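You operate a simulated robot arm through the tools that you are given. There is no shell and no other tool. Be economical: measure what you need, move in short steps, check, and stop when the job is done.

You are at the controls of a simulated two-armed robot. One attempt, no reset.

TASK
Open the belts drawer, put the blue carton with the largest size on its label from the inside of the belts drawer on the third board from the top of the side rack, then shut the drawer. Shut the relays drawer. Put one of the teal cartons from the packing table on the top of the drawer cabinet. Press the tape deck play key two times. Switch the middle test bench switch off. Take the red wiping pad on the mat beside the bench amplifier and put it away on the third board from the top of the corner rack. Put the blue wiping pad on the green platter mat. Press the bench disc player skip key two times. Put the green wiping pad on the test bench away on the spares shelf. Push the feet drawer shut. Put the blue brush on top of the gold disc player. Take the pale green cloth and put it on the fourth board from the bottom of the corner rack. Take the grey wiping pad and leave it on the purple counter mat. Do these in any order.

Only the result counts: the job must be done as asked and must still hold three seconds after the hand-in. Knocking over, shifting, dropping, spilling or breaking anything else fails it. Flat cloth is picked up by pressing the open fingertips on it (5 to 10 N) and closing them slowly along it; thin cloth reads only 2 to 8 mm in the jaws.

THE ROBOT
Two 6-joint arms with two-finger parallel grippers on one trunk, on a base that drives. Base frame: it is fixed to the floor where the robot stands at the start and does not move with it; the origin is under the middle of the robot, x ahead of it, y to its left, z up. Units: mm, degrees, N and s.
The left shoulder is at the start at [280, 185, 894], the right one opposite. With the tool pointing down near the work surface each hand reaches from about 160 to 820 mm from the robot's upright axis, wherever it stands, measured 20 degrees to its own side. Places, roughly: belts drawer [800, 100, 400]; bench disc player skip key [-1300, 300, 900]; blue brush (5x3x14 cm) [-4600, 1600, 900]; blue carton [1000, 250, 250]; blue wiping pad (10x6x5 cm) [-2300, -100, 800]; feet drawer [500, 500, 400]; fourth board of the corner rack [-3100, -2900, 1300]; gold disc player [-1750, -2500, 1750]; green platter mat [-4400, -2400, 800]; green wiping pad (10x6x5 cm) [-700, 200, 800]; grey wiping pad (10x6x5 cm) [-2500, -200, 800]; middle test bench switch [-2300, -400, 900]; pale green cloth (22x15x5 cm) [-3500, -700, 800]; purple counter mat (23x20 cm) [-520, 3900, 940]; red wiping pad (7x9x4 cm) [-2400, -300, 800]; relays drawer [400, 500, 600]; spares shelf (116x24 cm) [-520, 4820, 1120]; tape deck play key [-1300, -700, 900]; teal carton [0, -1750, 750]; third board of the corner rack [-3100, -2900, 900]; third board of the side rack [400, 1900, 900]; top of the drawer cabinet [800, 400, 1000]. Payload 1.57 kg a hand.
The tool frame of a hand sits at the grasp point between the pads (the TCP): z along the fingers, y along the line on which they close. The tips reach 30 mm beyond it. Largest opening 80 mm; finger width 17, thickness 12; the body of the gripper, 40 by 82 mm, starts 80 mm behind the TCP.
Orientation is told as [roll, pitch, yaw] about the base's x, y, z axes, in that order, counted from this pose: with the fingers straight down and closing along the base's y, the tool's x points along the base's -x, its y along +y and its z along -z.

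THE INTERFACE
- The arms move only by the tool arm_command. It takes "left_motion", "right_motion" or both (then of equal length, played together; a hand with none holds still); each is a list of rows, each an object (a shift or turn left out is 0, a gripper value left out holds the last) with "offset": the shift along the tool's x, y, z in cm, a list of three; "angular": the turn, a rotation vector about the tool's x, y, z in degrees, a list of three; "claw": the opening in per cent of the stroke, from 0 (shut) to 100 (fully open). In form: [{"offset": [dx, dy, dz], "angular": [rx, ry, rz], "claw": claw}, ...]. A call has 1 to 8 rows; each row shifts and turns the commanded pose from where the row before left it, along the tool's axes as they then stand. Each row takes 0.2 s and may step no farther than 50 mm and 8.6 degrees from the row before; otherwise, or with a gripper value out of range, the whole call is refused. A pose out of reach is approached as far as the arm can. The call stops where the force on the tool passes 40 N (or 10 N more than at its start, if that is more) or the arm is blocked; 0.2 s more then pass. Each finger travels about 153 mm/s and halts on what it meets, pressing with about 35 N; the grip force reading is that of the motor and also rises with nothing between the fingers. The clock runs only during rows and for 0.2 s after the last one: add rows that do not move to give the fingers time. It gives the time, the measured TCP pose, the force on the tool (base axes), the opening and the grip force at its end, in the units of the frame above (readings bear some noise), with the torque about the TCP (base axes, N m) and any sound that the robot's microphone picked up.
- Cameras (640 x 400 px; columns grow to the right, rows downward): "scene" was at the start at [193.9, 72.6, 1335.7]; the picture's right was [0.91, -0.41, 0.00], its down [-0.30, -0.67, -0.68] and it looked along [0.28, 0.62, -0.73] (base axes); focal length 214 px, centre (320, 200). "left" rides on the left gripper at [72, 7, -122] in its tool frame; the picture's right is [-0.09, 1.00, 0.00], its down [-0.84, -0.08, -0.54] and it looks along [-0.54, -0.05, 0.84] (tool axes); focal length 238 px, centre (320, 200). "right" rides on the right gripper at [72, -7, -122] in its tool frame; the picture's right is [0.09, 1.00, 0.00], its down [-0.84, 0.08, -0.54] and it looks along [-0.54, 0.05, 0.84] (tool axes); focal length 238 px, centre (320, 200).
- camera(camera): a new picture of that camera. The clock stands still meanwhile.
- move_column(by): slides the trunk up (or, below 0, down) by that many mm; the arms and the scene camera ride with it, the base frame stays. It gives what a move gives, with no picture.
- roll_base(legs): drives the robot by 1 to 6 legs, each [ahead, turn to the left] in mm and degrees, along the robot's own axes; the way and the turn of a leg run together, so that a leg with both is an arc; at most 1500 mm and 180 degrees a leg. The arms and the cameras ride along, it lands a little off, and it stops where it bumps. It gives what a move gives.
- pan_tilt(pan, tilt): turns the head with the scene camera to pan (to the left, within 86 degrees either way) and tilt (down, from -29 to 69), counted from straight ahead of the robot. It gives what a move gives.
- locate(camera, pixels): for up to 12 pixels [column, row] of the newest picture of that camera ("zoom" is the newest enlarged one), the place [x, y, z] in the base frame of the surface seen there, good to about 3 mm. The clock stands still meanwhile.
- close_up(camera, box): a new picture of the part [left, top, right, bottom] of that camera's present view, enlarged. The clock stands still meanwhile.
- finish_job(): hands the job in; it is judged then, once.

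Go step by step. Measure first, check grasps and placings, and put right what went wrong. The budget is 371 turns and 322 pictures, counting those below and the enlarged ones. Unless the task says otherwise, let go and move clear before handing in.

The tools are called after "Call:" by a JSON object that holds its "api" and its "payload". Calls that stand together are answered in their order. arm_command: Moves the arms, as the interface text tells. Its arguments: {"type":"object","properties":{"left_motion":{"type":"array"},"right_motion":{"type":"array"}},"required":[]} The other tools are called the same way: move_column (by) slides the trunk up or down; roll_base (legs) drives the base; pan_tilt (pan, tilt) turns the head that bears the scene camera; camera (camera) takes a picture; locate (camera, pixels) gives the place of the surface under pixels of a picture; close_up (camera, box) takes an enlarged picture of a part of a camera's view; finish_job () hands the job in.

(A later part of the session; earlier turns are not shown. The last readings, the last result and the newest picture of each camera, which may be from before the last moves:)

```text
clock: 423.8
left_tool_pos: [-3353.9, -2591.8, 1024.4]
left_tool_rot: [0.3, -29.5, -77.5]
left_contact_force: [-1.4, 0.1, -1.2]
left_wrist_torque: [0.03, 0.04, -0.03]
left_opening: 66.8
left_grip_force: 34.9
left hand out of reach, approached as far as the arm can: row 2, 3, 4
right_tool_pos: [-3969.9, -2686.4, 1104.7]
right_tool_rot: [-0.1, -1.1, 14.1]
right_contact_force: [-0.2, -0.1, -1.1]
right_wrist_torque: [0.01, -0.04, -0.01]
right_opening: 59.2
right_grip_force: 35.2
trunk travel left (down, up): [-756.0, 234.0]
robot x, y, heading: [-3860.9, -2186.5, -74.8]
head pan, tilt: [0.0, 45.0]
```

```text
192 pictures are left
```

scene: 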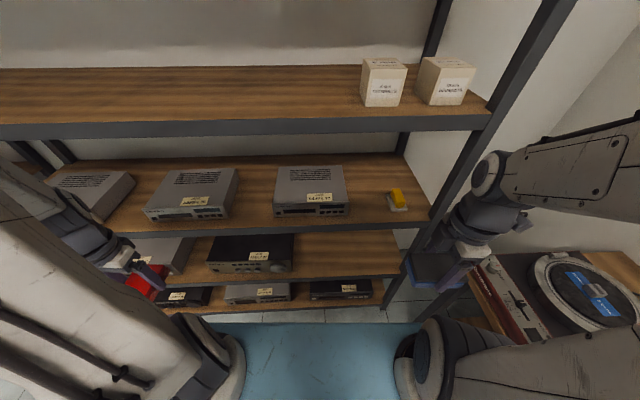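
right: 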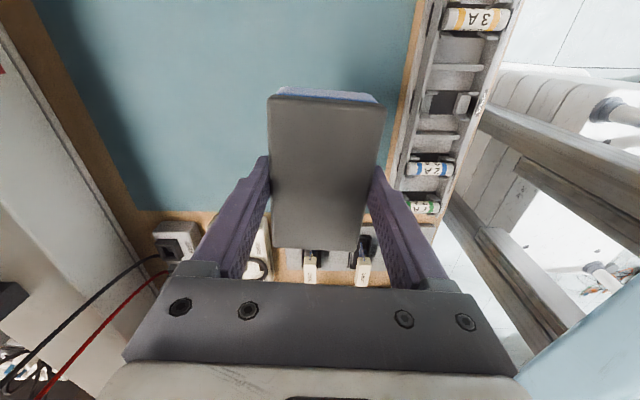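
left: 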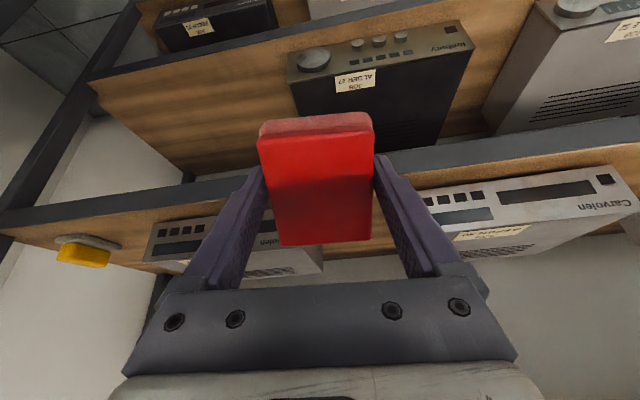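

Call:
{"api": "arm_command", "payload": {"left_motion": [{"offset": [-3.3, 0.62, 2.6]}, {"offset": [-3.3, 0.62, 2.6]}, {"offset": [-3.3, 0.62, 2.6]}, {}]}}

Call:
{"api": "camera", "payload": {"camera": "left"}}

Call:
{"api": "camera", "payload": {"camera": "scene"}}

```text
clock: 424.8
left_tool_pos: [-3306.5, -2708.6, 1005.8]
left_tool_rot: [0.3, -29.5, -77.3]
left_contact_force: [0.0, 1.1, -0.1]
left_wrist_torque: [0.02, 0.0, -0.01]
left_opening: 66.6
left_grip_force: 35.1
right_tool_pos: [-3969.3, -2685.9, 1103.7]
right_tool_rot: [0.0, -1.1, 14.2]
right_contact_force: [0.0, -0.1, -0.7]
right_wrist_torque: [0.02, 0.01, 0.01]
right_opening: 59.4
right_grip_force: 34.5
trunk travel left (down, up): [-756.0, 234.0]
robot x, y, heading: [-3855.4, -2185.4, -74.8]
head pan, tilt: [0.0, 45.0]
```

```text
191 pictures are left
```

left: 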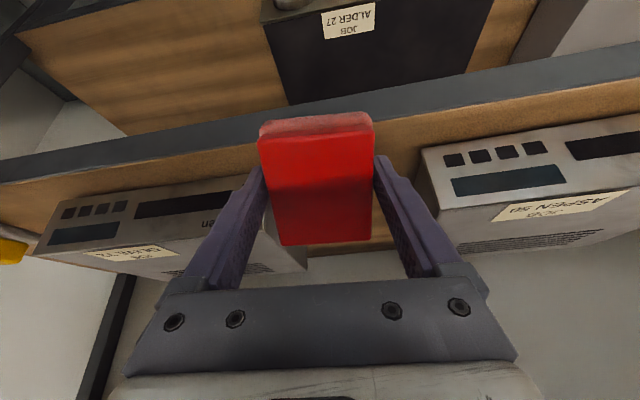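

```text
190 pictures are left
```

scene: 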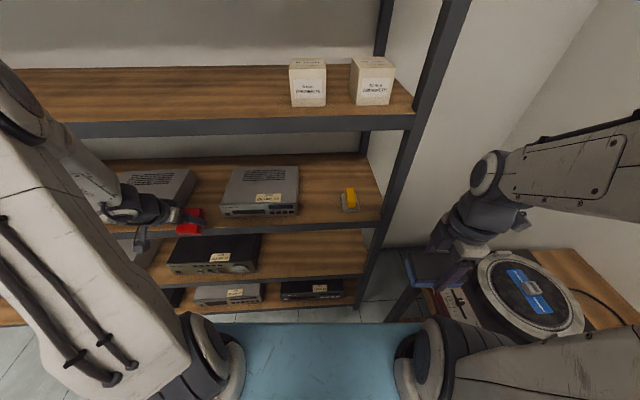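

Call:
{"api": "locate", "payload": {"camera": "left", "pixels": [[225, 195], [300, 262], [425, 160], [430, 205], [400, 140], [340, 262]]}}

```text
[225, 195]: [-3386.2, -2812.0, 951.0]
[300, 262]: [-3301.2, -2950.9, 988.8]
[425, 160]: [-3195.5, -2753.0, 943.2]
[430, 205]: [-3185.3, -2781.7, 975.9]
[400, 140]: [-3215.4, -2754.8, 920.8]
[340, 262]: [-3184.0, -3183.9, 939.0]
```

Call:
{"api": "arm_command", "payload": {"left_motion": [{"offset": [-3.2, 0.75, 2.5]}, {"offset": [-3.2, 0.75, 2.5]}, {"offset": [-3.2, 0.75, 2.5]}, {}]}}

Call:
{"api": "camera", "payload": {"camera": "left"}}

```text
clock: 425.8
left_tool_pos: [-3258.8, -2822.1, 987.3]
left_tool_rot: [0.4, -29.6, -77.5]
left_contact_force: [0.1, 0.3, 0.2]
left_wrist_torque: [0.03, -0.04, 0.0]
left_opening: 66.8
left_grip_force: 35.2
right_tool_pos: [-3968.5, -2685.7, 1104.4]
right_tool_rot: [0.0, -1.1, 14.2]
right_contact_force: [-0.9, 0.2, -0.5]
right_wrist_torque: [0.07, -0.01, 0.02]
right_opening: 59.2
right_grip_force: 35.1
trunk travel left (down, up): [-756.0, 234.0]
robot x, y, heading: [-3857.4, -2183.3, -74.8]
head pan, tilt: [0.0, 45.0]
```

```text
189 pictures are left
```

left: 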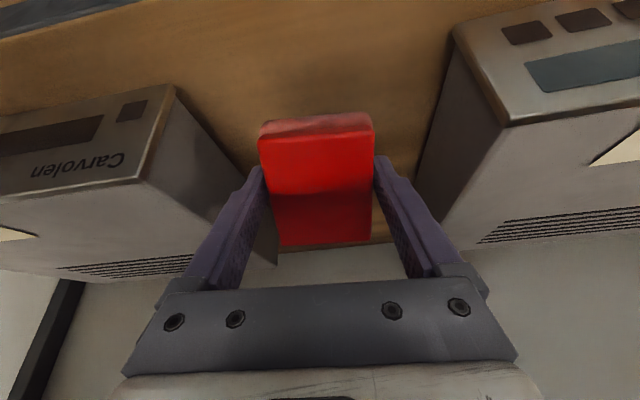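

Call:
{"api": "arm_command", "payload": {"left_motion": [{"offset": [0.34, 0, 0.61]}, {"offset": [0.25, 0, 0.43]}, {"offset": [0.25, 0, 0.43]}, {"offset": [0.25, 0, 0.43]}, {"offset": [0.25, 0, 0.43]}]}}

Call:
{"api": "camera", "payload": {"camera": "left"}}

```text
clock: 427.0
left_tool_pos: [-3257.9, -2822.5, 966.4]
left_tool_rot: [0.6, -29.9, -77.6]
left_contact_force: [-2.7, -1.4, 25.0]
left_wrist_torque: [0.32, 0.31, 0.04]
left_opening: 67.3
left_grip_force: 34.8
right_tool_pos: [-3969.1, -2685.1, 1104.2]
right_tool_rot: [0.0, -1.1, 14.2]
right_contact_force: [-0.6, 0.2, -0.4]
right_wrist_torque: [0.03, 0.01, -0.02]
right_opening: 59.4
right_grip_force: 35.2
trunk travel left (down, up): [-756.0, 234.0]
robot x, y, heading: [-3857.7, -2189.6, -75.1]
head pan, tilt: [0.0, 45.0]
```

```text
188 pictures are left
```

left: 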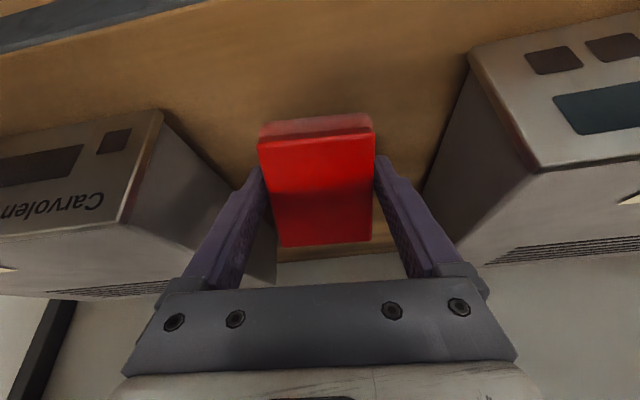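

Call:
{"api": "arm_command", "payload": {"left_motion": [{"claw": 88}, {}, {"claw": 97}, {}, {}]}}

Call:
{"api": "camera", "payload": {"camera": "left"}}

```text
clock: 428.2
left_tool_pos: [-3258.4, -2820.8, 961.9]
left_tool_rot: [0.5, -29.6, -77.6]
left_contact_force: [-0.3, 0.8, -0.3]
left_wrist_torque: [0.02, -0.02, -0.02]
left_opening: 77.3
left_grip_force: 0.0
right_tool_pos: [-3969.8, -2686.5, 1103.9]
right_tool_rot: [0.1, -1.1, 14.2]
right_contact_force: [0.1, -0.3, -1.7]
right_wrist_torque: [0.02, 0.0, 0.02]
right_opening: 59.3
right_grip_force: 35.5
trunk travel left (down, up): [-756.0, 234.0]
robot x, y, heading: [-3857.3, -2187.7, -75.1]
head pan, tilt: [0.0, 45.0]
```

```text
187 pictures are left
```

left: 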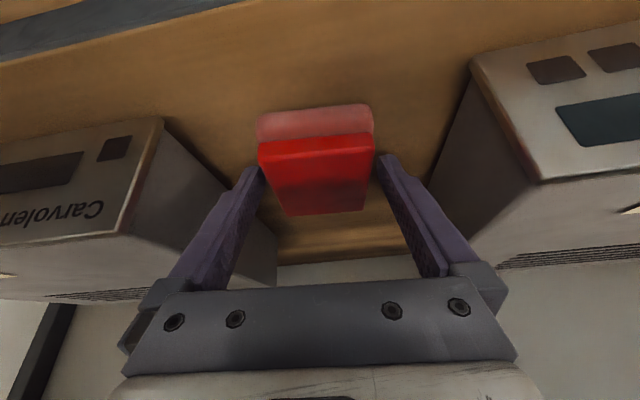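

Pad lies flat. Retract the left hand along the approach, then turn for the platter mat.

Call:
{"api": "arm_command", "payload": {"left_motion": [{"offset": [0, 0, -3]}, {"offset": [2, -0.5, -3.5]}, {"offset": [3.5, -0.6, -2.2]}, {"offset": [3.5, -0.6, -2.2]}, {"offset": [3.5, -0.6, -2.2]}, {"offset": [3.5, -0.6, -2.2]}, {"offset": [3.5, -0.6, -2.2]}]}}

Call:
{"api": "camera", "payload": {"camera": "scene"}}

```text
clock: 429.8
left_tool_pos: [-3348.6, -2580.7, 1017.6]
left_tool_rot: [0.2, -29.5, -77.5]
left_contact_force: [-0.1, 0.4, 0.3]
left_wrist_torque: [0.02, -0.02, 0.02]
left_opening: 77.6
left_grip_force: 0.0
right_tool_pos: [-3968.2, -2686.3, 1103.5]
right_tool_rot: [0.0, -1.1, 14.2]
right_contact_force: [-0.7, -0.6, 0.5]
right_wrist_torque: [0.02, 0.01, 0.04]
right_opening: 58.8
right_grip_force: 35.5
trunk travel left (down, up): [-756.0, 234.0]
robot x, y, heading: [-3854.3, -2189.2, -75.0]
head pan, tilt: [0.0, 45.0]
```

```text
186 pictures are left
```

scene: 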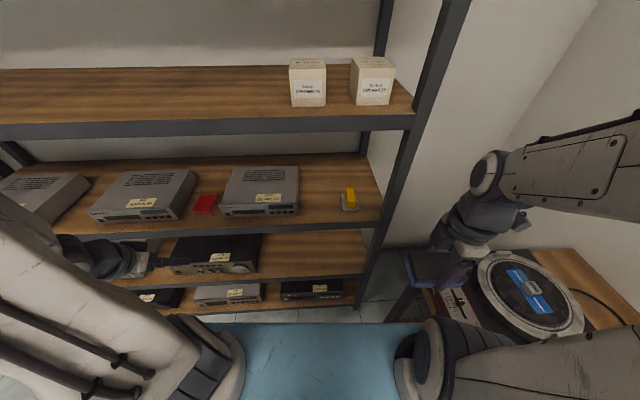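

Call:
{"api": "pan_tilt", "payload": {"pan": -70, "tilt": 45}}

Call:
{"api": "camera", "payload": {"camera": "scene"}}

```text
clock: 431.2
left_tool_pos: [-3348.0, -2581.2, 1017.0]
left_tool_rot: [0.2, -29.4, -77.4]
left_contact_force: [0.9, 0.0, 0.2]
left_wrist_torque: [-0.02, 0.0, 0.02]
left_opening: 77.9
left_grip_force: 0.0
right_tool_pos: [-3968.4, -2684.9, 1105.1]
right_tool_rot: [0.0, -1.1, 14.3]
right_contact_force: [0.3, 0.8, -0.7]
right_wrist_torque: [-0.02, 0.02, 0.04]
right_opening: 59.0
right_grip_force: 35.0
trunk travel left (down, up): [-756.0, 234.0]
robot x, y, heading: [-3858.8, -2184.5, -75.0]
head pan, tilt: [-70.0, 45.0]
```

```text
185 pictures are left
```

scene: 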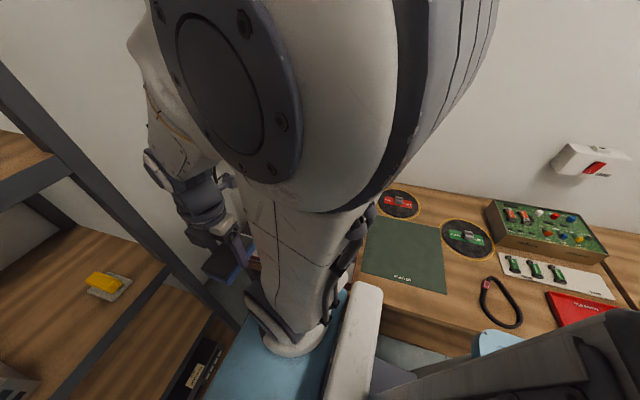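

Call:
{"api": "locate", "payload": {"camera": "scene", "pixels": [[375, 220], [440, 238], [447, 293], [365, 272], [405, 250], [400, 315], [500, 352], [420, 322]]}}

```text
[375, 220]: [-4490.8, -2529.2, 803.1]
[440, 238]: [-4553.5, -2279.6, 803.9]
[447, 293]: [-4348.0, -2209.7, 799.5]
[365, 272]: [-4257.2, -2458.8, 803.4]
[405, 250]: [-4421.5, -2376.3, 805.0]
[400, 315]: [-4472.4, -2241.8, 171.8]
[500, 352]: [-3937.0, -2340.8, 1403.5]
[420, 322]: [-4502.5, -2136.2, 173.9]
```

Call:
{"api": "arm_command", "payload": {"left_motion": [{"angular": [0, 7.4, 0], "offset": [0, 0, -3]}, {"angular": [0, 7.4, 0], "offset": [0, 0, -3]}, {"angular": [0, 7.4, 0]}, {"angular": [0, 7.4, 0]}, {"offset": [4.5, 0, 0]}, {"offset": [4.5, 0, 0]}, {"offset": [4.5, 0, 0]}, {"offset": [4.5, 0, 0]}]}}

```text
clock: 433.0
left_tool_pos: [-3394.6, -2377.9, 1072.3]
left_tool_rot: [0.4, 0.0, -77.4]
left_contact_force: [0.1, -0.1, 0.6]
left_wrist_torque: [0.02, 0.0, 0.0]
left_opening: 77.7
left_grip_force: 0.1
right_tool_pos: [-3968.8, -2686.1, 1104.7]
right_tool_rot: [0.0, -1.1, 14.2]
right_contact_force: [-0.1, -0.3, 0.2]
right_wrist_torque: [0.03, -0.01, 0.01]
right_opening: 59.3
right_grip_force: 35.4
trunk travel left (down, up): [-756.0, 234.0]
robot x, y, heading: [-3860.4, -2184.9, -74.9]
head pan, tilt: [-70.0, 45.0]
```

Call:
{"api": "roll_base", "payload": {"legs": [[0, -90]]}}

Call:
{"api": "pan_tilt", "payload": {"pan": 0, "tilt": 55}}

Call:
{"api": "camera", "payload": {"camera": "scene"}}

```text
clock: 437.3
left_tool_pos: [-4052.7, -2648.9, 1072.2]
left_tool_rot: [0.3, -0.1, -167.5]
left_contact_force: [0.4, -0.7, 1.1]
left_wrist_torque: [0.0, 0.02, 0.01]
left_opening: 77.7
left_grip_force: 0.2
right_tool_pos: [-4359.3, -2072.9, 1104.8]
right_tool_rot: [0.1, -1.0, -76.0]
right_contact_force: [-0.3, 0.4, -0.9]
right_wrist_torque: [0.01, -0.03, 0.02]
right_opening: 59.3
right_grip_force: 34.9
trunk travel left (down, up): [-756.0, 234.0]
robot x, y, heading: [-3858.5, -2187.3, -165.0]
head pan, tilt: [-70.0, 45.0]
```

```text
clock: 438.7
left_tool_pos: [-4052.6, -2648.2, 1070.1]
left_tool_rot: [0.3, 0.0, -167.5]
left_contact_force: [-0.6, -0.8, -0.2]
left_wrist_torque: [-0.02, 0.0, -0.01]
left_opening: 77.7
left_grip_force: 0.0
right_tool_pos: [-4358.5, -2074.2, 1105.3]
right_tool_rot: [0.0, -1.1, -76.0]
right_contact_force: [0.3, -0.8, -0.6]
right_wrist_torque: [0.03, 0.03, -0.02]
right_opening: 59.4
right_grip_force: 34.8
trunk travel left (down, up): [-756.0, 234.0]
robot x, y, heading: [-3859.4, -2187.1, -165.1]
head pan, tilt: [0.0, 55.0]
```

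```text
184 pictures are left
```

scene: 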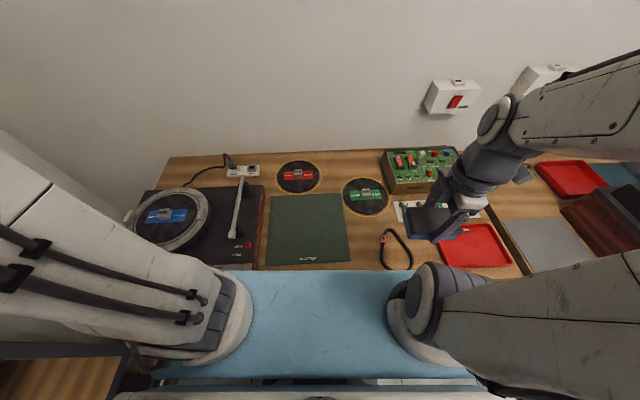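

Call:
{"api": "arm_command", "payload": {"right_motion": [{"offset": [-4.5, -2.07, 0]}, {"offset": [-4.5, -2.07, 0]}, {"offset": [-4.5, -2.07, 0]}, {"offset": [-4.5, -2.07, 0]}, {"offset": [-4.5, -2.07, 0]}, {"offset": [-4.5, -2.07, 0]}, {}]}}

Call:
{"api": "arm_command", "payload": {"right_motion": [{"offset": [0, 0, 5]}, {"offset": [0, 0, 5]}, {"offset": [0, 0, 5]}, {"offset": [0, 0, 5]}, {}]}}

Call:
{"api": "camera", "payload": {"camera": "right"}}

```text
clock: 440.3
left_tool_pos: [-4051.7, -2648.9, 1072.6]
left_tool_rot: [0.3, -0.1, -167.5]
left_contact_force: [-0.5, 0.4, 0.3]
left_wrist_torque: [0.02, -0.01, 0.03]
left_opening: 77.7
left_grip_force: 0.0
right_tool_pos: [-4414.5, -2366.0, 1107.9]
right_tool_rot: [0.0, -1.2, -75.9]
right_contact_force: [0.9, 0.2, -0.6]
right_wrist_torque: [-0.01, 0.05, -0.02]
right_opening: 59.1
right_grip_force: 35.2
trunk travel left (down, up): [-756.0, 234.0]
robot x, y, heading: [-3858.3, -2183.2, -165.3]
head pan, tilt: [0.0, 55.0]
```

```text
clock: 441.5
left_tool_pos: [-4052.5, -2648.4, 1071.7]
left_tool_rot: [0.3, 0.0, -167.4]
left_contact_force: [0.4, 0.4, -1.1]
left_wrist_torque: [0.01, -0.01, -0.03]
left_opening: 77.7
left_grip_force: 0.0
right_tool_pos: [-4412.4, -2369.0, 908.1]
right_tool_rot: [0.0, -1.1, -75.9]
right_contact_force: [-0.3, 0.4, -0.4]
right_wrist_torque: [-0.03, -0.03, 0.04]
right_opening: 59.2
right_grip_force: 35.0
trunk travel left (down, up): [-756.0, 234.0]
robot x, y, heading: [-3858.2, -2189.7, -165.1]
head pan, tilt: [0.0, 55.0]
```

```text
183 pictures are left
```

right: 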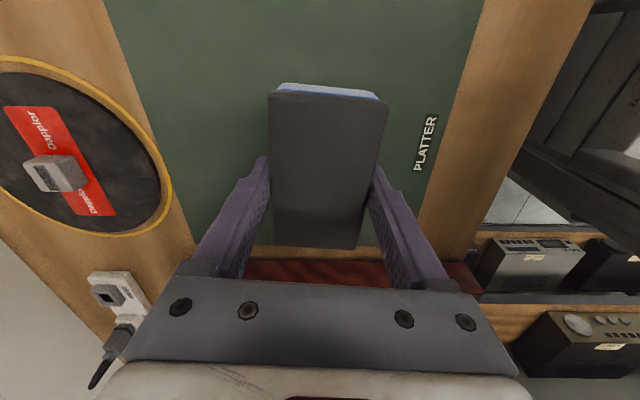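

Call:
{"api": "arm_command", "payload": {"right_motion": [{"offset": [0, 0, 3]}, {"offset": [0, 0, 2.8]}, {"offset": [0, 0, 0.4]}, {"offset": [0, 0, 0.4]}, {"offset": [0, 0, 0.3]}]}}

```text
clock: 442.7
left_tool_pos: [-4051.6, -2647.9, 1072.9]
left_tool_rot: [0.5, 0.0, -167.5]
left_contact_force: [-0.5, -0.7, -0.9]
left_wrist_torque: [-0.03, 0.01, -0.01]
left_opening: 77.9
left_grip_force: 0.1
right_tool_pos: [-4411.8, -2370.2, 842.8]
right_tool_rot: [-0.1, -1.3, -76.0]
right_contact_force: [0.3, 4.7, 37.2]
right_wrist_torque: [0.8, -0.13, 0.09]
right_opening: 59.1
right_grip_force: 34.9
trunk travel left (down, up): [-756.0, 234.0]
robot x, y, heading: [-3858.7, -2187.6, -165.3]
head pan, tilt: [0.0, 55.0]
```

Call:
{"api": "arm_command", "payload": {"right_motion": [{"claw": 80}, {"claw": 100}, {}, {"offset": [0, 0, -4]}, {"offset": [0, 0, -5]}, {"offset": [0, 0, -5]}, {"offset": [0, 0, -5]}]}}

Call:
{"api": "camera", "payload": {"camera": "right"}}

```text
clock: 444.3
left_tool_pos: [-4051.8, -2648.9, 1072.7]
left_tool_rot: [0.3, 0.0, -167.5]
left_contact_force: [-0.5, 0.0, 0.4]
left_wrist_torque: [0.0, -0.01, 0.0]
left_opening: 77.7
left_grip_force: 0.0
right_tool_pos: [-4412.9, -2366.1, 1031.1]
right_tool_rot: [0.1, -1.0, -76.0]
right_contact_force: [0.6, -0.1, 0.8]
right_wrist_torque: [0.01, -0.04, -0.01]
right_opening: 79.7
right_grip_force: 0.1
trunk travel left (down, up): [-756.0, 234.0]
robot x, y, heading: [-3862.6, -2186.1, -165.4]
head pan, tilt: [0.0, 55.0]
```

```text
182 pictures are left
```

right: 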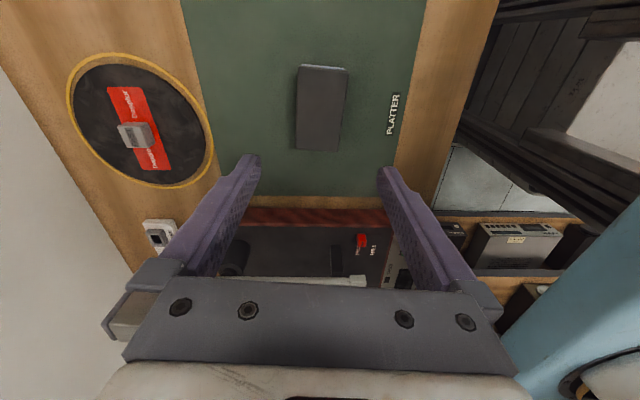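

Call:
{"api": "arm_command", "payload": {"right_motion": [{"offset": [3, 4, 0]}, {"offset": [3, 4, 0]}, {"offset": [3, 4, 0]}, {"offset": [3, 4, 0]}], "left_motion": [{"claw": 100}, {}, {}, {}]}}

Call:
{"api": "roll_base", "payload": {"legs": [[150, 180], [0, 0]]}}

```text
clock: 445.3
left_tool_pos: [-4052.6, -2649.5, 1072.2]
left_tool_rot: [0.3, 0.1, -167.4]
left_contact_force: [0.4, 0.3, 0.1]
left_wrist_torque: [-0.02, -0.01, -0.01]
left_opening: 80.1
left_grip_force: 0.1
right_tool_pos: [-4319.5, -2247.3, 1051.4]
right_tool_rot: [0.1, -0.9, -76.0]
right_contact_force: [0.2, -0.1, -0.1]
right_wrist_torque: [0.0, 0.0, 0.04]
right_opening: 79.9
right_grip_force: 0.1
right hand out of reach, approached as far as the arm can: row 3, 4
trunk travel left (down, up): [-756.0, 234.0]
robot x, y, heading: [-3859.9, -2189.1, -165.1]
head pan, tilt: [0.0, 55.0]
```

```text
clock: 450.8
left_tool_pos: [-3397.6, -2099.9, 1091.1]
left_tool_rot: [-2.5, 0.4, -33.6]
left_contact_force: [-1.5, -1.8, 1.6]
left_wrist_torque: [0.1, -0.11, 0.03]
left_opening: 80.0
left_grip_force: 0.1
right_tool_pos: [-3477.5, -2609.3, 1076.1]
right_tool_rot: [-4.6, -7.2, 48.2]
right_contact_force: [-1.9, 1.1, -1.2]
right_wrist_torque: [-0.02, -0.17, 0.0]
right_opening: 80.0
right_grip_force: 0.1
trunk travel left (down, up): [-756.0, 234.0]
robot x, y, heading: [-3863.8, -2271.8, -31.4]
head pan, tilt: [0.0, 55.0]
stopped in leg 1: the robot was blocked; the commanded pose is now the measured one
```

That arc was a mistake and something touched near the rack; I'll look before moving further.

Call:
{"api": "pan_tilt", "payload": {"pan": -45, "tilt": 35}}

Call:
{"api": "camera", "payload": {"camera": "scene"}}

Call:
{"api": "camera", "payload": {"camera": "right"}}

Call:
{"api": "camera", "payload": {"camera": "left"}}

```text
clock: 451.9
left_tool_pos: [-3397.6, -2097.6, 1092.4]
left_tool_rot: [-2.0, 0.7, -33.5]
left_contact_force: [-0.1, 0.1, 0.2]
left_wrist_torque: [0.02, -0.01, -0.01]
left_opening: 80.2
left_grip_force: 0.0
right_tool_pos: [-3478.2, -2609.0, 1073.7]
right_tool_rot: [-3.8, -6.6, 48.9]
right_contact_force: [0.0, 0.9, 0.1]
right_wrist_torque: [0.01, -0.01, -0.01]
right_opening: 80.0
right_grip_force: 0.0
trunk travel left (down, up): [-756.0, 234.0]
robot x, y, heading: [-3863.7, -2271.1, -31.0]
head pan, tilt: [-45.0, 35.0]
```

```text
181 pictures are left
```

scene: 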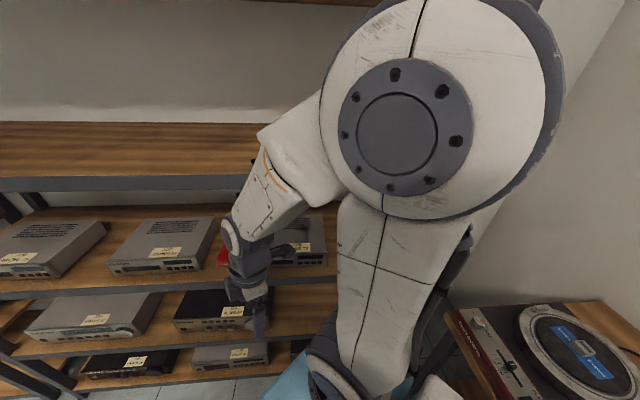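

```text
180 pictures are left
```

right: 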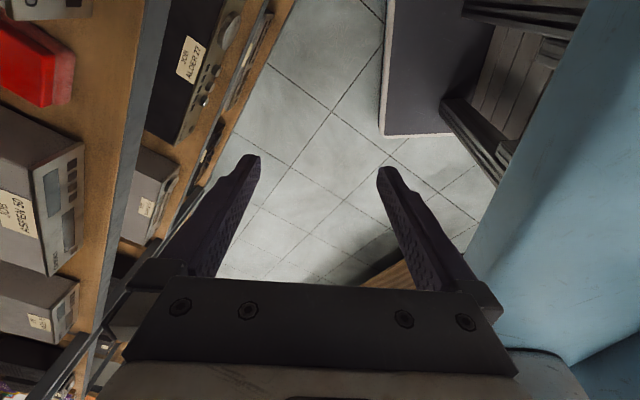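

```text
179 pictures are left
```

left: 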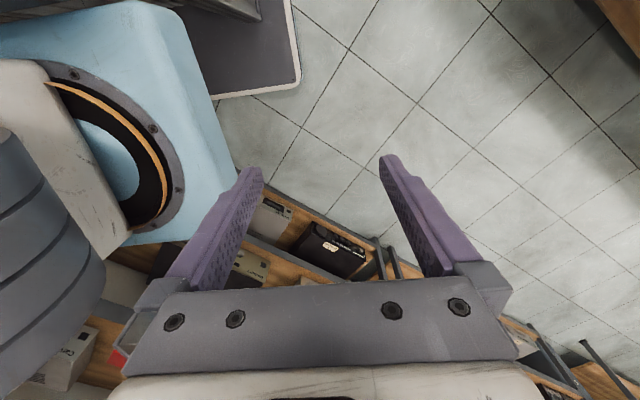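

Call:
{"api": "roll_base", "payload": {"legs": [[-110, -133]]}}

Call:
{"api": "pan_tilt", "payload": {"pan": 80, "tilt": 30}}

Call:
{"api": "camera", "payload": {"camera": "scene"}}

```text
clock: 452.6
left_tool_pos: [-3409.3, -2115.8, 1095.2]
left_tool_rot: [-7.5, 1.1, -33.7]
left_contact_force: [0.0, -0.6, 0.2]
left_wrist_torque: [0.01, -0.01, 0.01]
left_opening: 80.0
left_grip_force: 0.0
right_tool_pos: [-3490.4, -2656.2, 1080.4]
right_tool_rot: [-6.1, -12.7, 39.2]
right_contact_force: [0.2, 0.4, -0.4]
right_wrist_torque: [-0.02, -0.02, 0.04]
right_opening: 79.9
right_grip_force: 0.0
trunk travel left (down, up): [-756.0, 234.0]
robot x, y, heading: [-3861.4, -2272.3, -31.5]
head pan, tilt: [-45.0, 35.0]
stopped in leg 1: the robot was blocked; the commanded pose is now the measured one
```

```text
clock: 454.7
left_tool_pos: [-3412.4, -2120.6, 1095.2]
left_tool_rot: [-8.4, 1.5, -33.8]
left_contact_force: [0.1, 0.5, 0.3]
left_wrist_torque: [0.0, -0.01, -0.02]
left_opening: 80.0
left_grip_force: 0.0
right_tool_pos: [-3493.8, -2660.0, 1077.4]
right_tool_rot: [-3.8, -11.7, 40.3]
right_contact_force: [-0.2, -1.3, 0.7]
right_wrist_torque: [0.04, -0.02, 0.0]
right_opening: 80.0
right_grip_force: 0.0
trunk travel left (down, up): [-756.0, 234.0]
robot x, y, heading: [-3859.5, -2270.6, -31.6]
head pan, tilt: [80.0, 30.0]
```

```text
178 pictures are left
```

scene: 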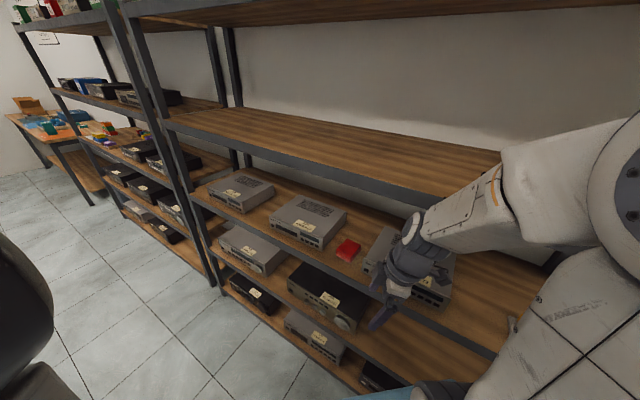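

Call:
{"api": "locate", "payload": {"camera": "scene", "pixels": [[348, 248], [305, 225], [500, 160], [250, 190], [580, 150], [430, 250]]}}

Call:
{"api": "camera", "payload": {"camera": "right"}}

Call:
{"api": "camera", "payload": {"camera": "left"}}

```text
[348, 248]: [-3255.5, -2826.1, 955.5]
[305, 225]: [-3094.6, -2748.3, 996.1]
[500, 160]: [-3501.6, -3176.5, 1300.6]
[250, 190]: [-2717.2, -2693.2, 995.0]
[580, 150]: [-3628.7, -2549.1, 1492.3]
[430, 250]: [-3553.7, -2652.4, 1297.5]
```

```text
177 pictures are left
```

right: 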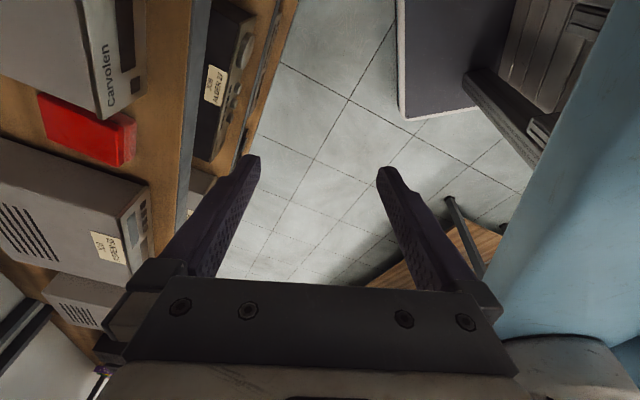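

```text
176 pictures are left
```

left: 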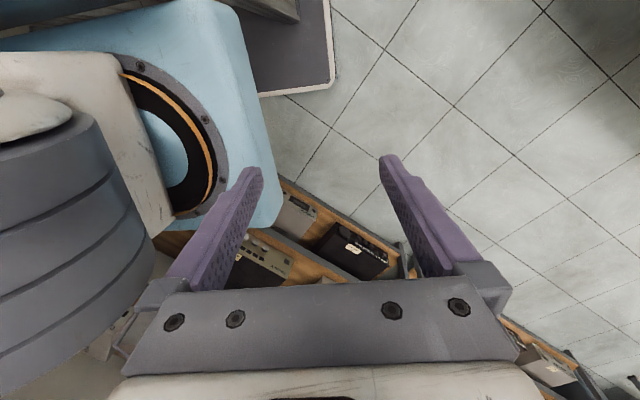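

Call:
{"api": "pan_tilt", "payload": {"pan": 0, "tilt": 45}}

Call:
{"api": "camera", "payload": {"camera": "scene"}}

```text
clock: 456.2
left_tool_pos: [-3412.4, -2121.2, 1096.9]
left_tool_rot: [-8.1, 1.2, -33.7]
left_contact_force: [-0.1, -0.2, 0.5]
left_wrist_torque: [-0.02, 0.02, 0.01]
left_opening: 80.0
left_grip_force: 0.1
right_tool_pos: [-3492.8, -2663.7, 1077.8]
right_tool_rot: [-4.1, -11.6, 40.7]
right_contact_force: [-0.4, 0.0, -0.1]
right_wrist_torque: [-0.01, -0.02, 0.03]
right_opening: 80.2
right_grip_force: 0.0
trunk travel left (down, up): [-756.0, 234.0]
robot x, y, heading: [-3854.7, -2270.7, -31.1]
head pan, tilt: [0.0, 45.0]
```

```text
175 pictures are left
```

scene: 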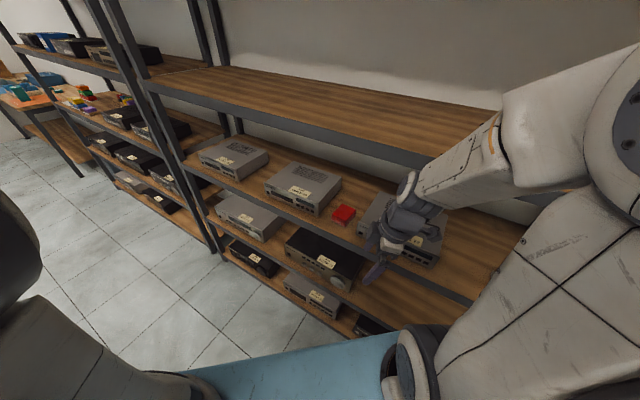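

Call:
{"api": "roll_base", "payload": {"legs": [[60, 0], [0, 49], [150, 0]]}}

Call:
{"api": "pan_tilt", "payload": {"pan": -60, "tilt": 30}}

Call:
{"api": "camera", "payload": {"camera": "scene"}}

```text
clock: 456.9
left_tool_pos: [-3419.1, -2159.6, 1104.0]
left_tool_rot: [-10.7, 1.9, -34.7]
left_contact_force: [-0.5, -0.1, 0.0]
left_wrist_torque: [0.02, -0.05, 0.0]
left_opening: 80.0
left_grip_force: 0.0
right_tool_pos: [-3513.9, -2710.9, 1067.0]
right_tool_rot: [-3.4, -14.0, 39.9]
right_contact_force: [0.4, -1.7, 0.1]
right_wrist_torque: [-0.01, -0.02, -0.03]
right_opening: 79.8
right_grip_force: 0.1
trunk travel left (down, up): [-756.0, 234.0]
robot x, y, heading: [-3847.2, -2273.1, -32.8]
head pan, tilt: [0.0, 45.0]
stopped in leg 1: the robot was blocked; the commanded pose is now the measured one
```

```text
clock: 458.2
left_tool_pos: [-3418.6, -2155.7, 1104.9]
left_tool_rot: [-10.9, 1.9, -34.3]
left_contact_force: [0.5, 0.2, -0.8]
left_wrist_torque: [-0.02, 0.01, -0.01]
left_opening: 80.0
left_grip_force: 0.1
right_tool_pos: [-3511.9, -2706.6, 1069.5]
right_tool_rot: [-3.5, -13.7, 40.2]
right_contact_force: [-1.0, -0.8, 1.0]
right_wrist_torque: [-0.02, 0.0, -0.03]
right_opening: 80.2
right_grip_force: 0.0
trunk travel left (down, up): [-756.0, 234.0]
robot x, y, heading: [-3849.1, -2271.5, -32.4]
head pan, tilt: [-60.0, 30.0]
```

```text
174 pictures are left
```

scene: 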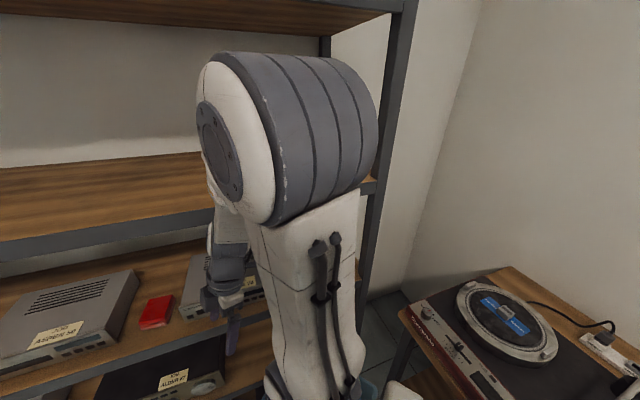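

Call:
{"api": "locate", "payload": {"camera": "scene", "pixels": [[290, 140], [220, 130], [360, 110], [230, 250], [390, 60], [373, 190], [310, 300], [100, 235]]}}

Call:
{"api": "pan_tilt", "payload": {"pan": -60, "tilt": 5}}

Call:
{"api": "camera", "payload": {"camera": "scene"}}

```text
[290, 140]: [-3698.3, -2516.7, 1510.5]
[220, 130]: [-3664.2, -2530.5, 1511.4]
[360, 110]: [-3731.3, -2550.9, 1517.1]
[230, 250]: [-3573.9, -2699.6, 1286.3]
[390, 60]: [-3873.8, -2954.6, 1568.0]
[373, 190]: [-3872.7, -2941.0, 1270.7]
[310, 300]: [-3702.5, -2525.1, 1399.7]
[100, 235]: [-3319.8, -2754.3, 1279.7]
```

```text
clock: 459.1
left_tool_pos: [-3418.3, -2154.8, 1104.2]
left_tool_rot: [-10.5, 1.9, -34.4]
left_contact_force: [0.7, -0.2, -0.6]
left_wrist_torque: [0.01, 0.04, -0.02]
left_opening: 80.3
left_grip_force: 0.1
right_tool_pos: [-3512.8, -2707.8, 1068.4]
right_tool_rot: [-3.3, -13.8, 40.2]
right_contact_force: [-0.4, 0.3, -0.1]
right_wrist_torque: [-0.01, 0.0, 0.02]
right_opening: 80.0
right_grip_force: 0.0
trunk travel left (down, up): [-756.0, 234.0]
robot x, y, heading: [-3851.2, -2272.2, -32.6]
head pan, tilt: [-60.0, 5.0]
```

```text
173 pictures are left
```

scene: 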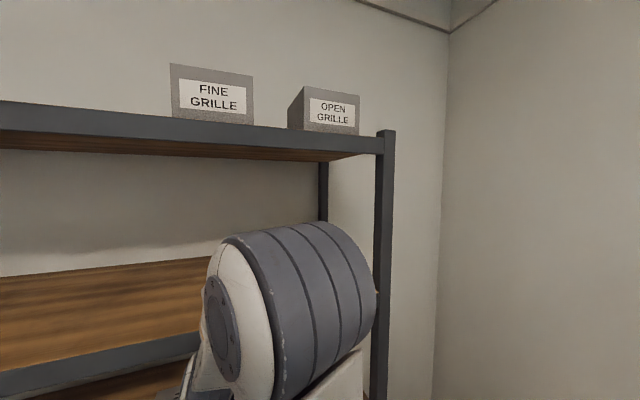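

Call:
{"api": "arm_command", "payload": {"right_motion": [{"offset": [-1.5, 4, -1]}, {"offset": [-1.5, 4, -1]}, {"offset": [-1.5, 4, -1]}, {"offset": [-1.5, 4, -1]}]}}

Call:
{"api": "roll_base", "payload": {"legs": [[0, 10]]}}

```text
clock: 460.1
left_tool_pos: [-3417.4, -2156.0, 1106.5]
left_tool_rot: [-9.8, 1.9, -34.3]
left_contact_force: [-0.6, 0.8, 0.2]
left_wrist_torque: [0.0, -0.02, 0.02]
left_opening: 79.9
left_grip_force: 0.0
right_tool_pos: [-3484.1, -2596.6, 1112.3]
right_tool_rot: [-3.3, -13.7, 40.3]
right_contact_force: [-0.3, 0.5, 0.0]
right_wrist_torque: [0.01, -0.02, 0.01]
right_opening: 80.0
right_grip_force: 0.1
right hand out of reach, approached as far as the arm can: row 1, 2, 3, 4
trunk travel left (down, up): [-756.0, 234.0]
robot x, y, heading: [-3847.9, -2269.7, -32.8]
head pan, tilt: [-60.0, 5.0]
```

```text
clock: 461.2
left_tool_pos: [-3422.3, -2117.9, 1107.0]
left_tool_rot: [-17.1, 0.5, -22.8]
left_contact_force: [91.8, -14.7, -6.0]
left_wrist_torque: [0.09, -1.29, 3.97]
left_opening: 59.8
left_grip_force: 0.0
right_tool_pos: [-3450.5, -2577.3, 1114.3]
right_tool_rot: [-0.4, -16.2, 42.8]
right_contact_force: [0.5, 0.1, 0.0]
right_wrist_torque: [0.05, 0.02, -0.03]
right_opening: 79.9
right_grip_force: 0.0
trunk travel left (down, up): [-756.0, 234.0]
robot x, y, heading: [-3850.0, -2272.0, -24.6]
head pan, tilt: [-60.0, 5.0]
stopped in leg 1: the robot was blocked; the commanded pose is now the measured one
```

Call:
{"api": "arm_command", "payload": {"left_motion": [{"offset": [-3, 3, 0]}, {"offset": [-3, 3, 0]}, {"offset": [-4, 2, 0]}, {"offset": [-4, 0, 0]}, {"offset": [-4, 0, 0]}, {}]}}

Call:
{"api": "camera", "payload": {"camera": "left"}}

```text
clock: 461.5
left_tool_pos: [-3415.8, -2132.8, 1107.3]
left_tool_rot: [-17.6, 1.2, -22.8]
left_contact_force: [57.4, -2.1, -5.7]
left_wrist_torque: [0.28, -0.95, 2.43]
left_opening: 60.6
left_grip_force: 0.0
right_tool_pos: [-3459.1, -2601.6, 1112.1]
right_tool_rot: [0.9, -17.3, 41.6]
right_contact_force: [0.9, -0.2, 0.9]
right_wrist_torque: [0.04, 0.01, 0.02]
right_opening: 79.9
right_grip_force: 0.1
trunk travel left (down, up): [-756.0, 234.0]
robot x, y, heading: [-3845.0, -2270.3, -24.7]
head pan, tilt: [-60.0, 5.0]
stopped in row 1 (right hand): the arm was blocked; the commanded pose is now the measured one
```

```text
172 pictures are left
```

left: 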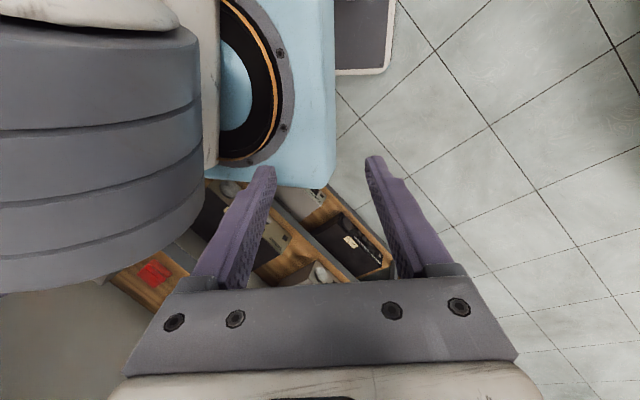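

Call:
{"api": "arm_command", "payload": {"left_motion": [{"offset": [-1, 1, -0.5]}, {"offset": [-1, 1, -0.5]}, {"offset": [-1, 1, -0.5]}, {"offset": [-1, 1, -0.5]}], "right_motion": [{}, {}, {}, {}]}}

Call:
{"api": "pan_tilt", "payload": {"pan": 20, "tilt": 30}}

Call:
{"api": "camera", "payload": {"camera": "scene"}}

```text
clock: 461.9
left_tool_pos: [-3411.4, -2145.4, 1110.1]
left_tool_rot: [-18.3, 2.3, -22.9]
left_contact_force: [46.7, 4.1, -7.2]
left_wrist_torque: [0.41, -0.86, 1.8]
left_opening: 59.3
left_grip_force: 0.1
right_tool_pos: [-3466.2, -2621.2, 1107.9]
right_tool_rot: [1.3, -18.6, 41.6]
right_contact_force: [0.2, 0.6, 0.2]
right_wrist_torque: [0.07, -0.01, 0.02]
right_opening: 80.0
right_grip_force: 0.0
trunk travel left (down, up): [-756.0, 234.0]
robot x, y, heading: [-3846.3, -2267.2, -24.9]
head pan, tilt: [-60.0, 5.0]
stopped in row 1 (right hand): the arm was blocked; the commanded pose is now the measured one
```

```text
clock: 463.4
left_tool_pos: [-3410.4, -2142.0, 1109.7]
left_tool_rot: [-18.5, 2.2, -22.9]
left_contact_force: [48.5, 0.9, -10.2]
left_wrist_torque: [0.45, -1.03, 2.02]
left_opening: 60.9
left_grip_force: 0.0
right_tool_pos: [-3466.5, -2618.0, 1108.3]
right_tool_rot: [1.0, -18.4, 42.2]
right_contact_force: [0.3, 0.6, -0.4]
right_wrist_torque: [0.04, 0.01, 0.01]
right_opening: 80.1
right_grip_force: 0.0
trunk travel left (down, up): [-756.0, 234.0]
robot x, y, heading: [-3841.5, -2265.7, -24.8]
head pan, tilt: [20.0, 30.0]
```

```text
171 pictures are left
```

scene: 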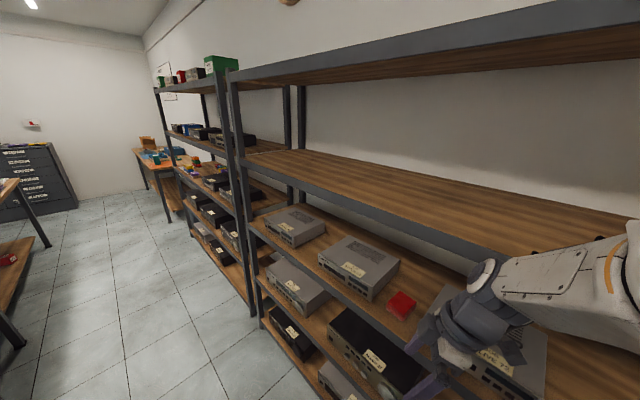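

Call:
{"api": "arm_command", "payload": {"right_motion": [{"offset": [-2, -0.9, 0]}, {"offset": [-2, -0.9, 0]}, {"offset": [-2, -0.9, 0]}]}}

Call:
{"api": "camera", "payload": {"camera": "right"}}

Call:
{"api": "camera", "payload": {"camera": "left"}}

```text
clock: 463.7
left_tool_pos: [-3409.4, -2158.2, 1111.4]
left_tool_rot: [-20.1, 2.8, -22.6]
left_contact_force: [45.8, 1.9, 1.0]
left_wrist_torque: [0.06, -0.55, 1.91]
left_opening: 63.2
left_grip_force: 0.1
right_tool_pos: [-3467.8, -2636.1, 1104.5]
right_tool_rot: [1.5, -19.7, 41.4]
right_contact_force: [0.0, 1.0, -0.1]
right_wrist_torque: [-0.04, 0.02, 0.03]
right_opening: 80.1
right_grip_force: 0.1
trunk travel left (down, up): [-756.0, 234.0]
robot x, y, heading: [-3839.2, -2268.1, -24.9]
head pan, tilt: [20.0, 30.0]
stopped in row 1 (right hand): the arm was blocked; the commanded pose is now the measured one
```

```text
170 pictures are left
```

right: 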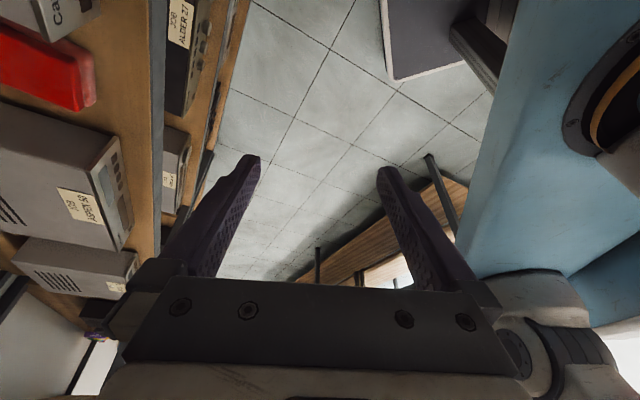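

```text
169 pictures are left
```

left: 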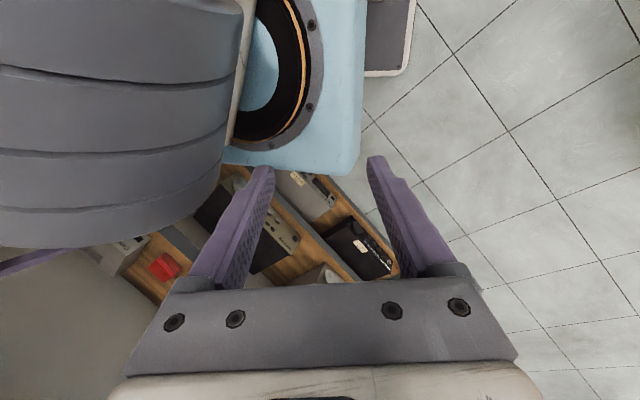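

Call:
{"api": "arm_command", "payload": {"left_motion": [{"offset": [-3.5, 3.5, 0]}, {"offset": [-3.5, 3.5, 0]}, {"offset": [-3.5, 3.5, 0]}], "right_motion": [{"offset": [-3.5, -1, 0]}, {"offset": [-3.5, -1, 0]}, {"offset": [-3.5, -1, 0]}]}}

Call:
{"api": "pan_tilt", "payload": {"pan": 60, "tilt": 50}}

Call:
{"api": "camera", "payload": {"camera": "scene"}}

```text
clock: 464.5
left_tool_pos: [-3285.3, -2107.7, 1076.9]
left_tool_rot: [-17.5, 2.0, -22.8]
left_contact_force: [0.2, 0.4, 0.6]
left_wrist_torque: [0.06, -0.04, -0.01]
left_opening: 80.1
left_grip_force: 0.0
right_tool_pos: [-3371.8, -2586.4, 1141.5]
right_tool_rot: [1.3, -19.5, 42.0]
right_contact_force: [-0.6, 0.9, -0.1]
right_wrist_torque: [0.02, -0.05, 0.02]
right_opening: 80.1
right_grip_force: 0.1
trunk travel left (down, up): [-756.0, 234.0]
robot x, y, heading: [-3844.3, -2262.9, -24.9]
head pan, tilt: [20.0, 30.0]
```

```text
clock: 465.6
left_tool_pos: [-3284.7, -2108.6, 1076.5]
left_tool_rot: [-17.6, 1.9, -22.9]
left_contact_force: [-0.3, 0.3, 0.4]
left_wrist_torque: [-0.01, 0.03, -0.01]
left_opening: 79.9
left_grip_force: 0.0
right_tool_pos: [-3373.8, -2588.1, 1140.6]
right_tool_rot: [1.3, -19.5, 41.9]
right_contact_force: [-0.5, 0.3, 0.5]
right_wrist_torque: [-0.03, 0.05, 0.01]
right_opening: 79.6
right_grip_force: 0.0
trunk travel left (down, up): [-756.0, 234.0]
robot x, y, heading: [-3844.7, -2266.5, -24.3]
head pan, tilt: [60.0, 50.0]
```

```text
168 pictures are left
```

scene: 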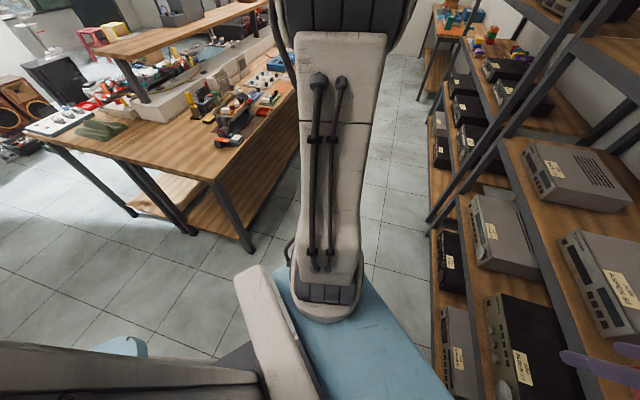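

Call:
{"api": "arm_command", "payload": {"left_motion": [{"angular": [-5.8, 0, 0]}, {"angular": [-5.8, 0, 0]}, {"angular": [-5.8, 0, 0]}, {}, {}, {}, {}], "right_motion": [{"angular": [0, 6.5, 0]}, {"angular": [0, 6.5, 0]}, {"angular": [0, 6.5, 0]}, {"angular": [0, 0, 8.2]}, {"angular": [0, 0, 8.2]}, {"angular": [0, 0, 8.2]}, {"angular": [0, 0, 8.2]}]}}

Call:
{"api": "roll_base", "payload": {"legs": [[80, 0], [0, 42]]}}

```text
clock: 467.2
left_tool_pos: [-3284.6, -2108.6, 1078.5]
left_tool_rot: [-0.2, 1.9, -22.8]
left_contact_force: [0.4, 0.3, -1.1]
left_wrist_torque: [-0.01, 0.01, -0.01]
left_opening: 80.1
left_grip_force: 0.0
right_tool_pos: [-3372.7, -2589.5, 1140.0]
right_tool_rot: [0.9, 0.7, 9.3]
right_contact_force: [0.5, 0.8, 0.3]
right_wrist_torque: [0.0, 0.01, 0.02]
right_opening: 80.1
right_grip_force: 0.0
trunk travel left (down, up): [-756.0, 234.0]
robot x, y, heading: [-3843.8, -2260.8, -24.7]
head pan, tilt: [60.0, 50.0]
```

```text
clock: 470.2
left_tool_pos: [-3464.2, -1808.8, 1077.4]
left_tool_rot: [-0.2, 2.0, 19.3]
left_contact_force: [0.4, 0.0, -0.3]
left_wrist_torque: [0.02, -0.02, 0.0]
left_opening: 80.1
left_grip_force: 0.0
right_tool_pos: [-3205.9, -2224.3, 1137.8]
right_tool_rot: [1.2, 0.7, 51.8]
right_contact_force: [-0.6, -0.1, 0.2]
right_wrist_torque: [0.01, 0.01, -0.01]
right_opening: 80.1
right_grip_force: 0.1
trunk travel left (down, up): [-756.0, 234.0]
robot x, y, heading: [-3774.1, -2300.5, 17.8]
head pan, tilt: [60.0, 50.0]
```

Call:
{"api": "roll_base", "payload": {"legs": [[100, 0], [0, 90], [1190, 0], [0, -90]]}}

Call:
{"api": "pan_tilt", "payload": {"pan": 0, "tilt": 45}}

Call:
{"api": "camera", "payload": {"camera": "scene"}}

```text
clock: 484.7
left_tool_pos: [-3768.9, -650.6, 1077.6]
left_tool_rot: [-0.1, 2.0, 20.4]
left_contact_force: [-0.5, -0.3, -0.1]
left_wrist_torque: [0.01, 0.01, -0.04]
left_opening: 80.0
left_grip_force: 0.1
right_tool_pos: [-3506.0, -1062.4, 1140.3]
right_tool_rot: [1.2, 0.7, 52.8]
right_contact_force: [0.2, 0.0, -0.3]
right_wrist_torque: [0.03, -0.01, -0.02]
right_opening: 80.0
right_grip_force: 0.2
trunk travel left (down, up): [-756.0, 234.0]
robot x, y, heading: [-4067.0, -1146.7, 18.6]
head pan, tilt: [60.0, 50.0]
```

```text
clock: 486.0
left_tool_pos: [-3769.9, -651.5, 1077.2]
left_tool_rot: [-0.1, 2.0, 20.3]
left_contact_force: [0.3, -0.8, -0.5]
left_wrist_torque: [0.0, 0.0, -0.01]
left_opening: 80.2
left_grip_force: 0.1
right_tool_pos: [-3505.8, -1062.0, 1138.8]
right_tool_rot: [1.1, 0.7, 52.7]
right_contact_force: [0.0, 0.8, 0.1]
right_wrist_torque: [0.03, 0.0, -0.02]
right_opening: 80.1
right_grip_force: 0.0
trunk travel left (down, up): [-756.0, 234.0]
robot x, y, heading: [-4069.5, -1146.5, 18.7]
head pan, tilt: [0.0, 45.0]
```

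```text
167 pictures are left
```

scene: 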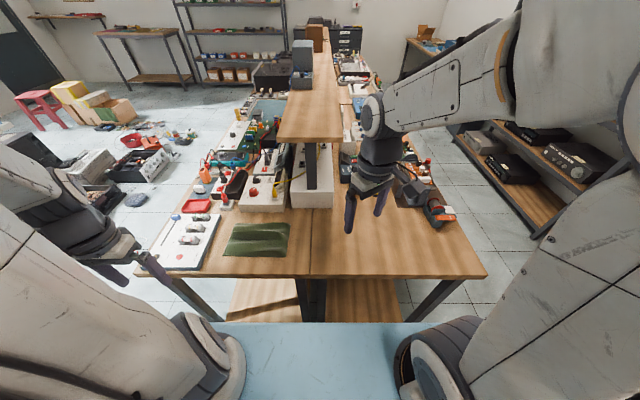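

Call:
{"api": "close_up", "payload": {"camera": "scene", "box": [190, 200, 330, 290]}}

Call:
{"api": "locate", "payload": {"camera": "scene", "pixels": [[235, 226], [290, 224], [285, 256], [222, 253], [258, 234], [258, 225], [258, 246], [262, 270], [300, 250]]}}

```text
4.44 times, centred on (260, 245) of scene
```

zoom: 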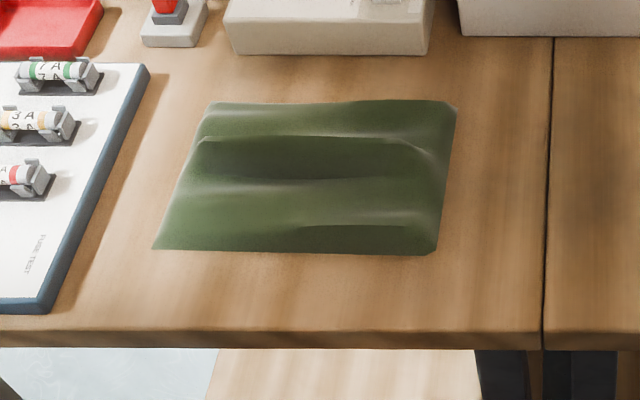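

```text
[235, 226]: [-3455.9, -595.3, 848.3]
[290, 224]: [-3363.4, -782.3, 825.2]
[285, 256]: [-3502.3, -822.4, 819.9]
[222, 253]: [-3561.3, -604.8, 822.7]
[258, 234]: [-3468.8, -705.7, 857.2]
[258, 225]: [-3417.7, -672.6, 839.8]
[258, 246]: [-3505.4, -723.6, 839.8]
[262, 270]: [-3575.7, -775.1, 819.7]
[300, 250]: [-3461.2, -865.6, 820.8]
```

Call:
{"api": "arm_command", "payload": {"left_motion": [{"angular": [0, 0, 8.4]}, {"angular": [0, 0, 8.4]}, {"angular": [0, 0, 8.4]}, {"angular": [0, 0, 8.4]}, {"angular": [0, 0, 8.4]}, {"angular": [0, 0, 8.4]}, {"angular": [0, 0, 8.4]}, {"angular": [0, 0, 8.4]}]}}

Call:
{"api": "arm_command", "payload": {"left_motion": [{"angular": [0, 0, 8.4]}, {"angular": [0, 0, 8.4]}, {"angular": [0, 0, 8.4]}, {}]}}

```text
clock: 487.8
left_tool_pos: [-3768.7, -650.8, 1076.8]
left_tool_rot: [-1.8, 0.7, -47.1]
left_contact_force: [-0.9, 0.1, -0.7]
left_wrist_torque: [0.01, 0.02, -0.01]
left_opening: 79.9
left_grip_force: 0.1
right_tool_pos: [-3505.8, -1060.9, 1139.6]
right_tool_rot: [1.1, 0.8, 52.7]
right_contact_force: [0.2, 0.2, 0.7]
right_wrist_torque: [0.06, 0.01, 0.02]
right_opening: 79.9
right_grip_force: 0.0
trunk travel left (down, up): [-756.0, 234.0]
robot x, y, heading: [-4068.1, -1145.0, 18.8]
head pan, tilt: [0.0, 45.0]
```

```text
clock: 488.8
left_tool_pos: [-3768.8, -650.8, 1076.0]
left_tool_rot: [-2.0, -0.1, -72.1]
left_contact_force: [0.0, 0.5, 0.0]
left_wrist_torque: [0.0, -0.04, 0.02]
left_opening: 80.3
left_grip_force: 0.0
right_tool_pos: [-3506.2, -1061.9, 1139.7]
right_tool_rot: [1.1, 0.6, 52.8]
right_contact_force: [-0.6, 0.0, 0.1]
right_wrist_torque: [-0.01, -0.02, 0.04]
right_opening: 80.3
right_grip_force: 0.0
trunk travel left (down, up): [-756.0, 234.0]
robot x, y, heading: [-4066.9, -1145.3, 18.8]
head pan, tilt: [0.0, 45.0]
```

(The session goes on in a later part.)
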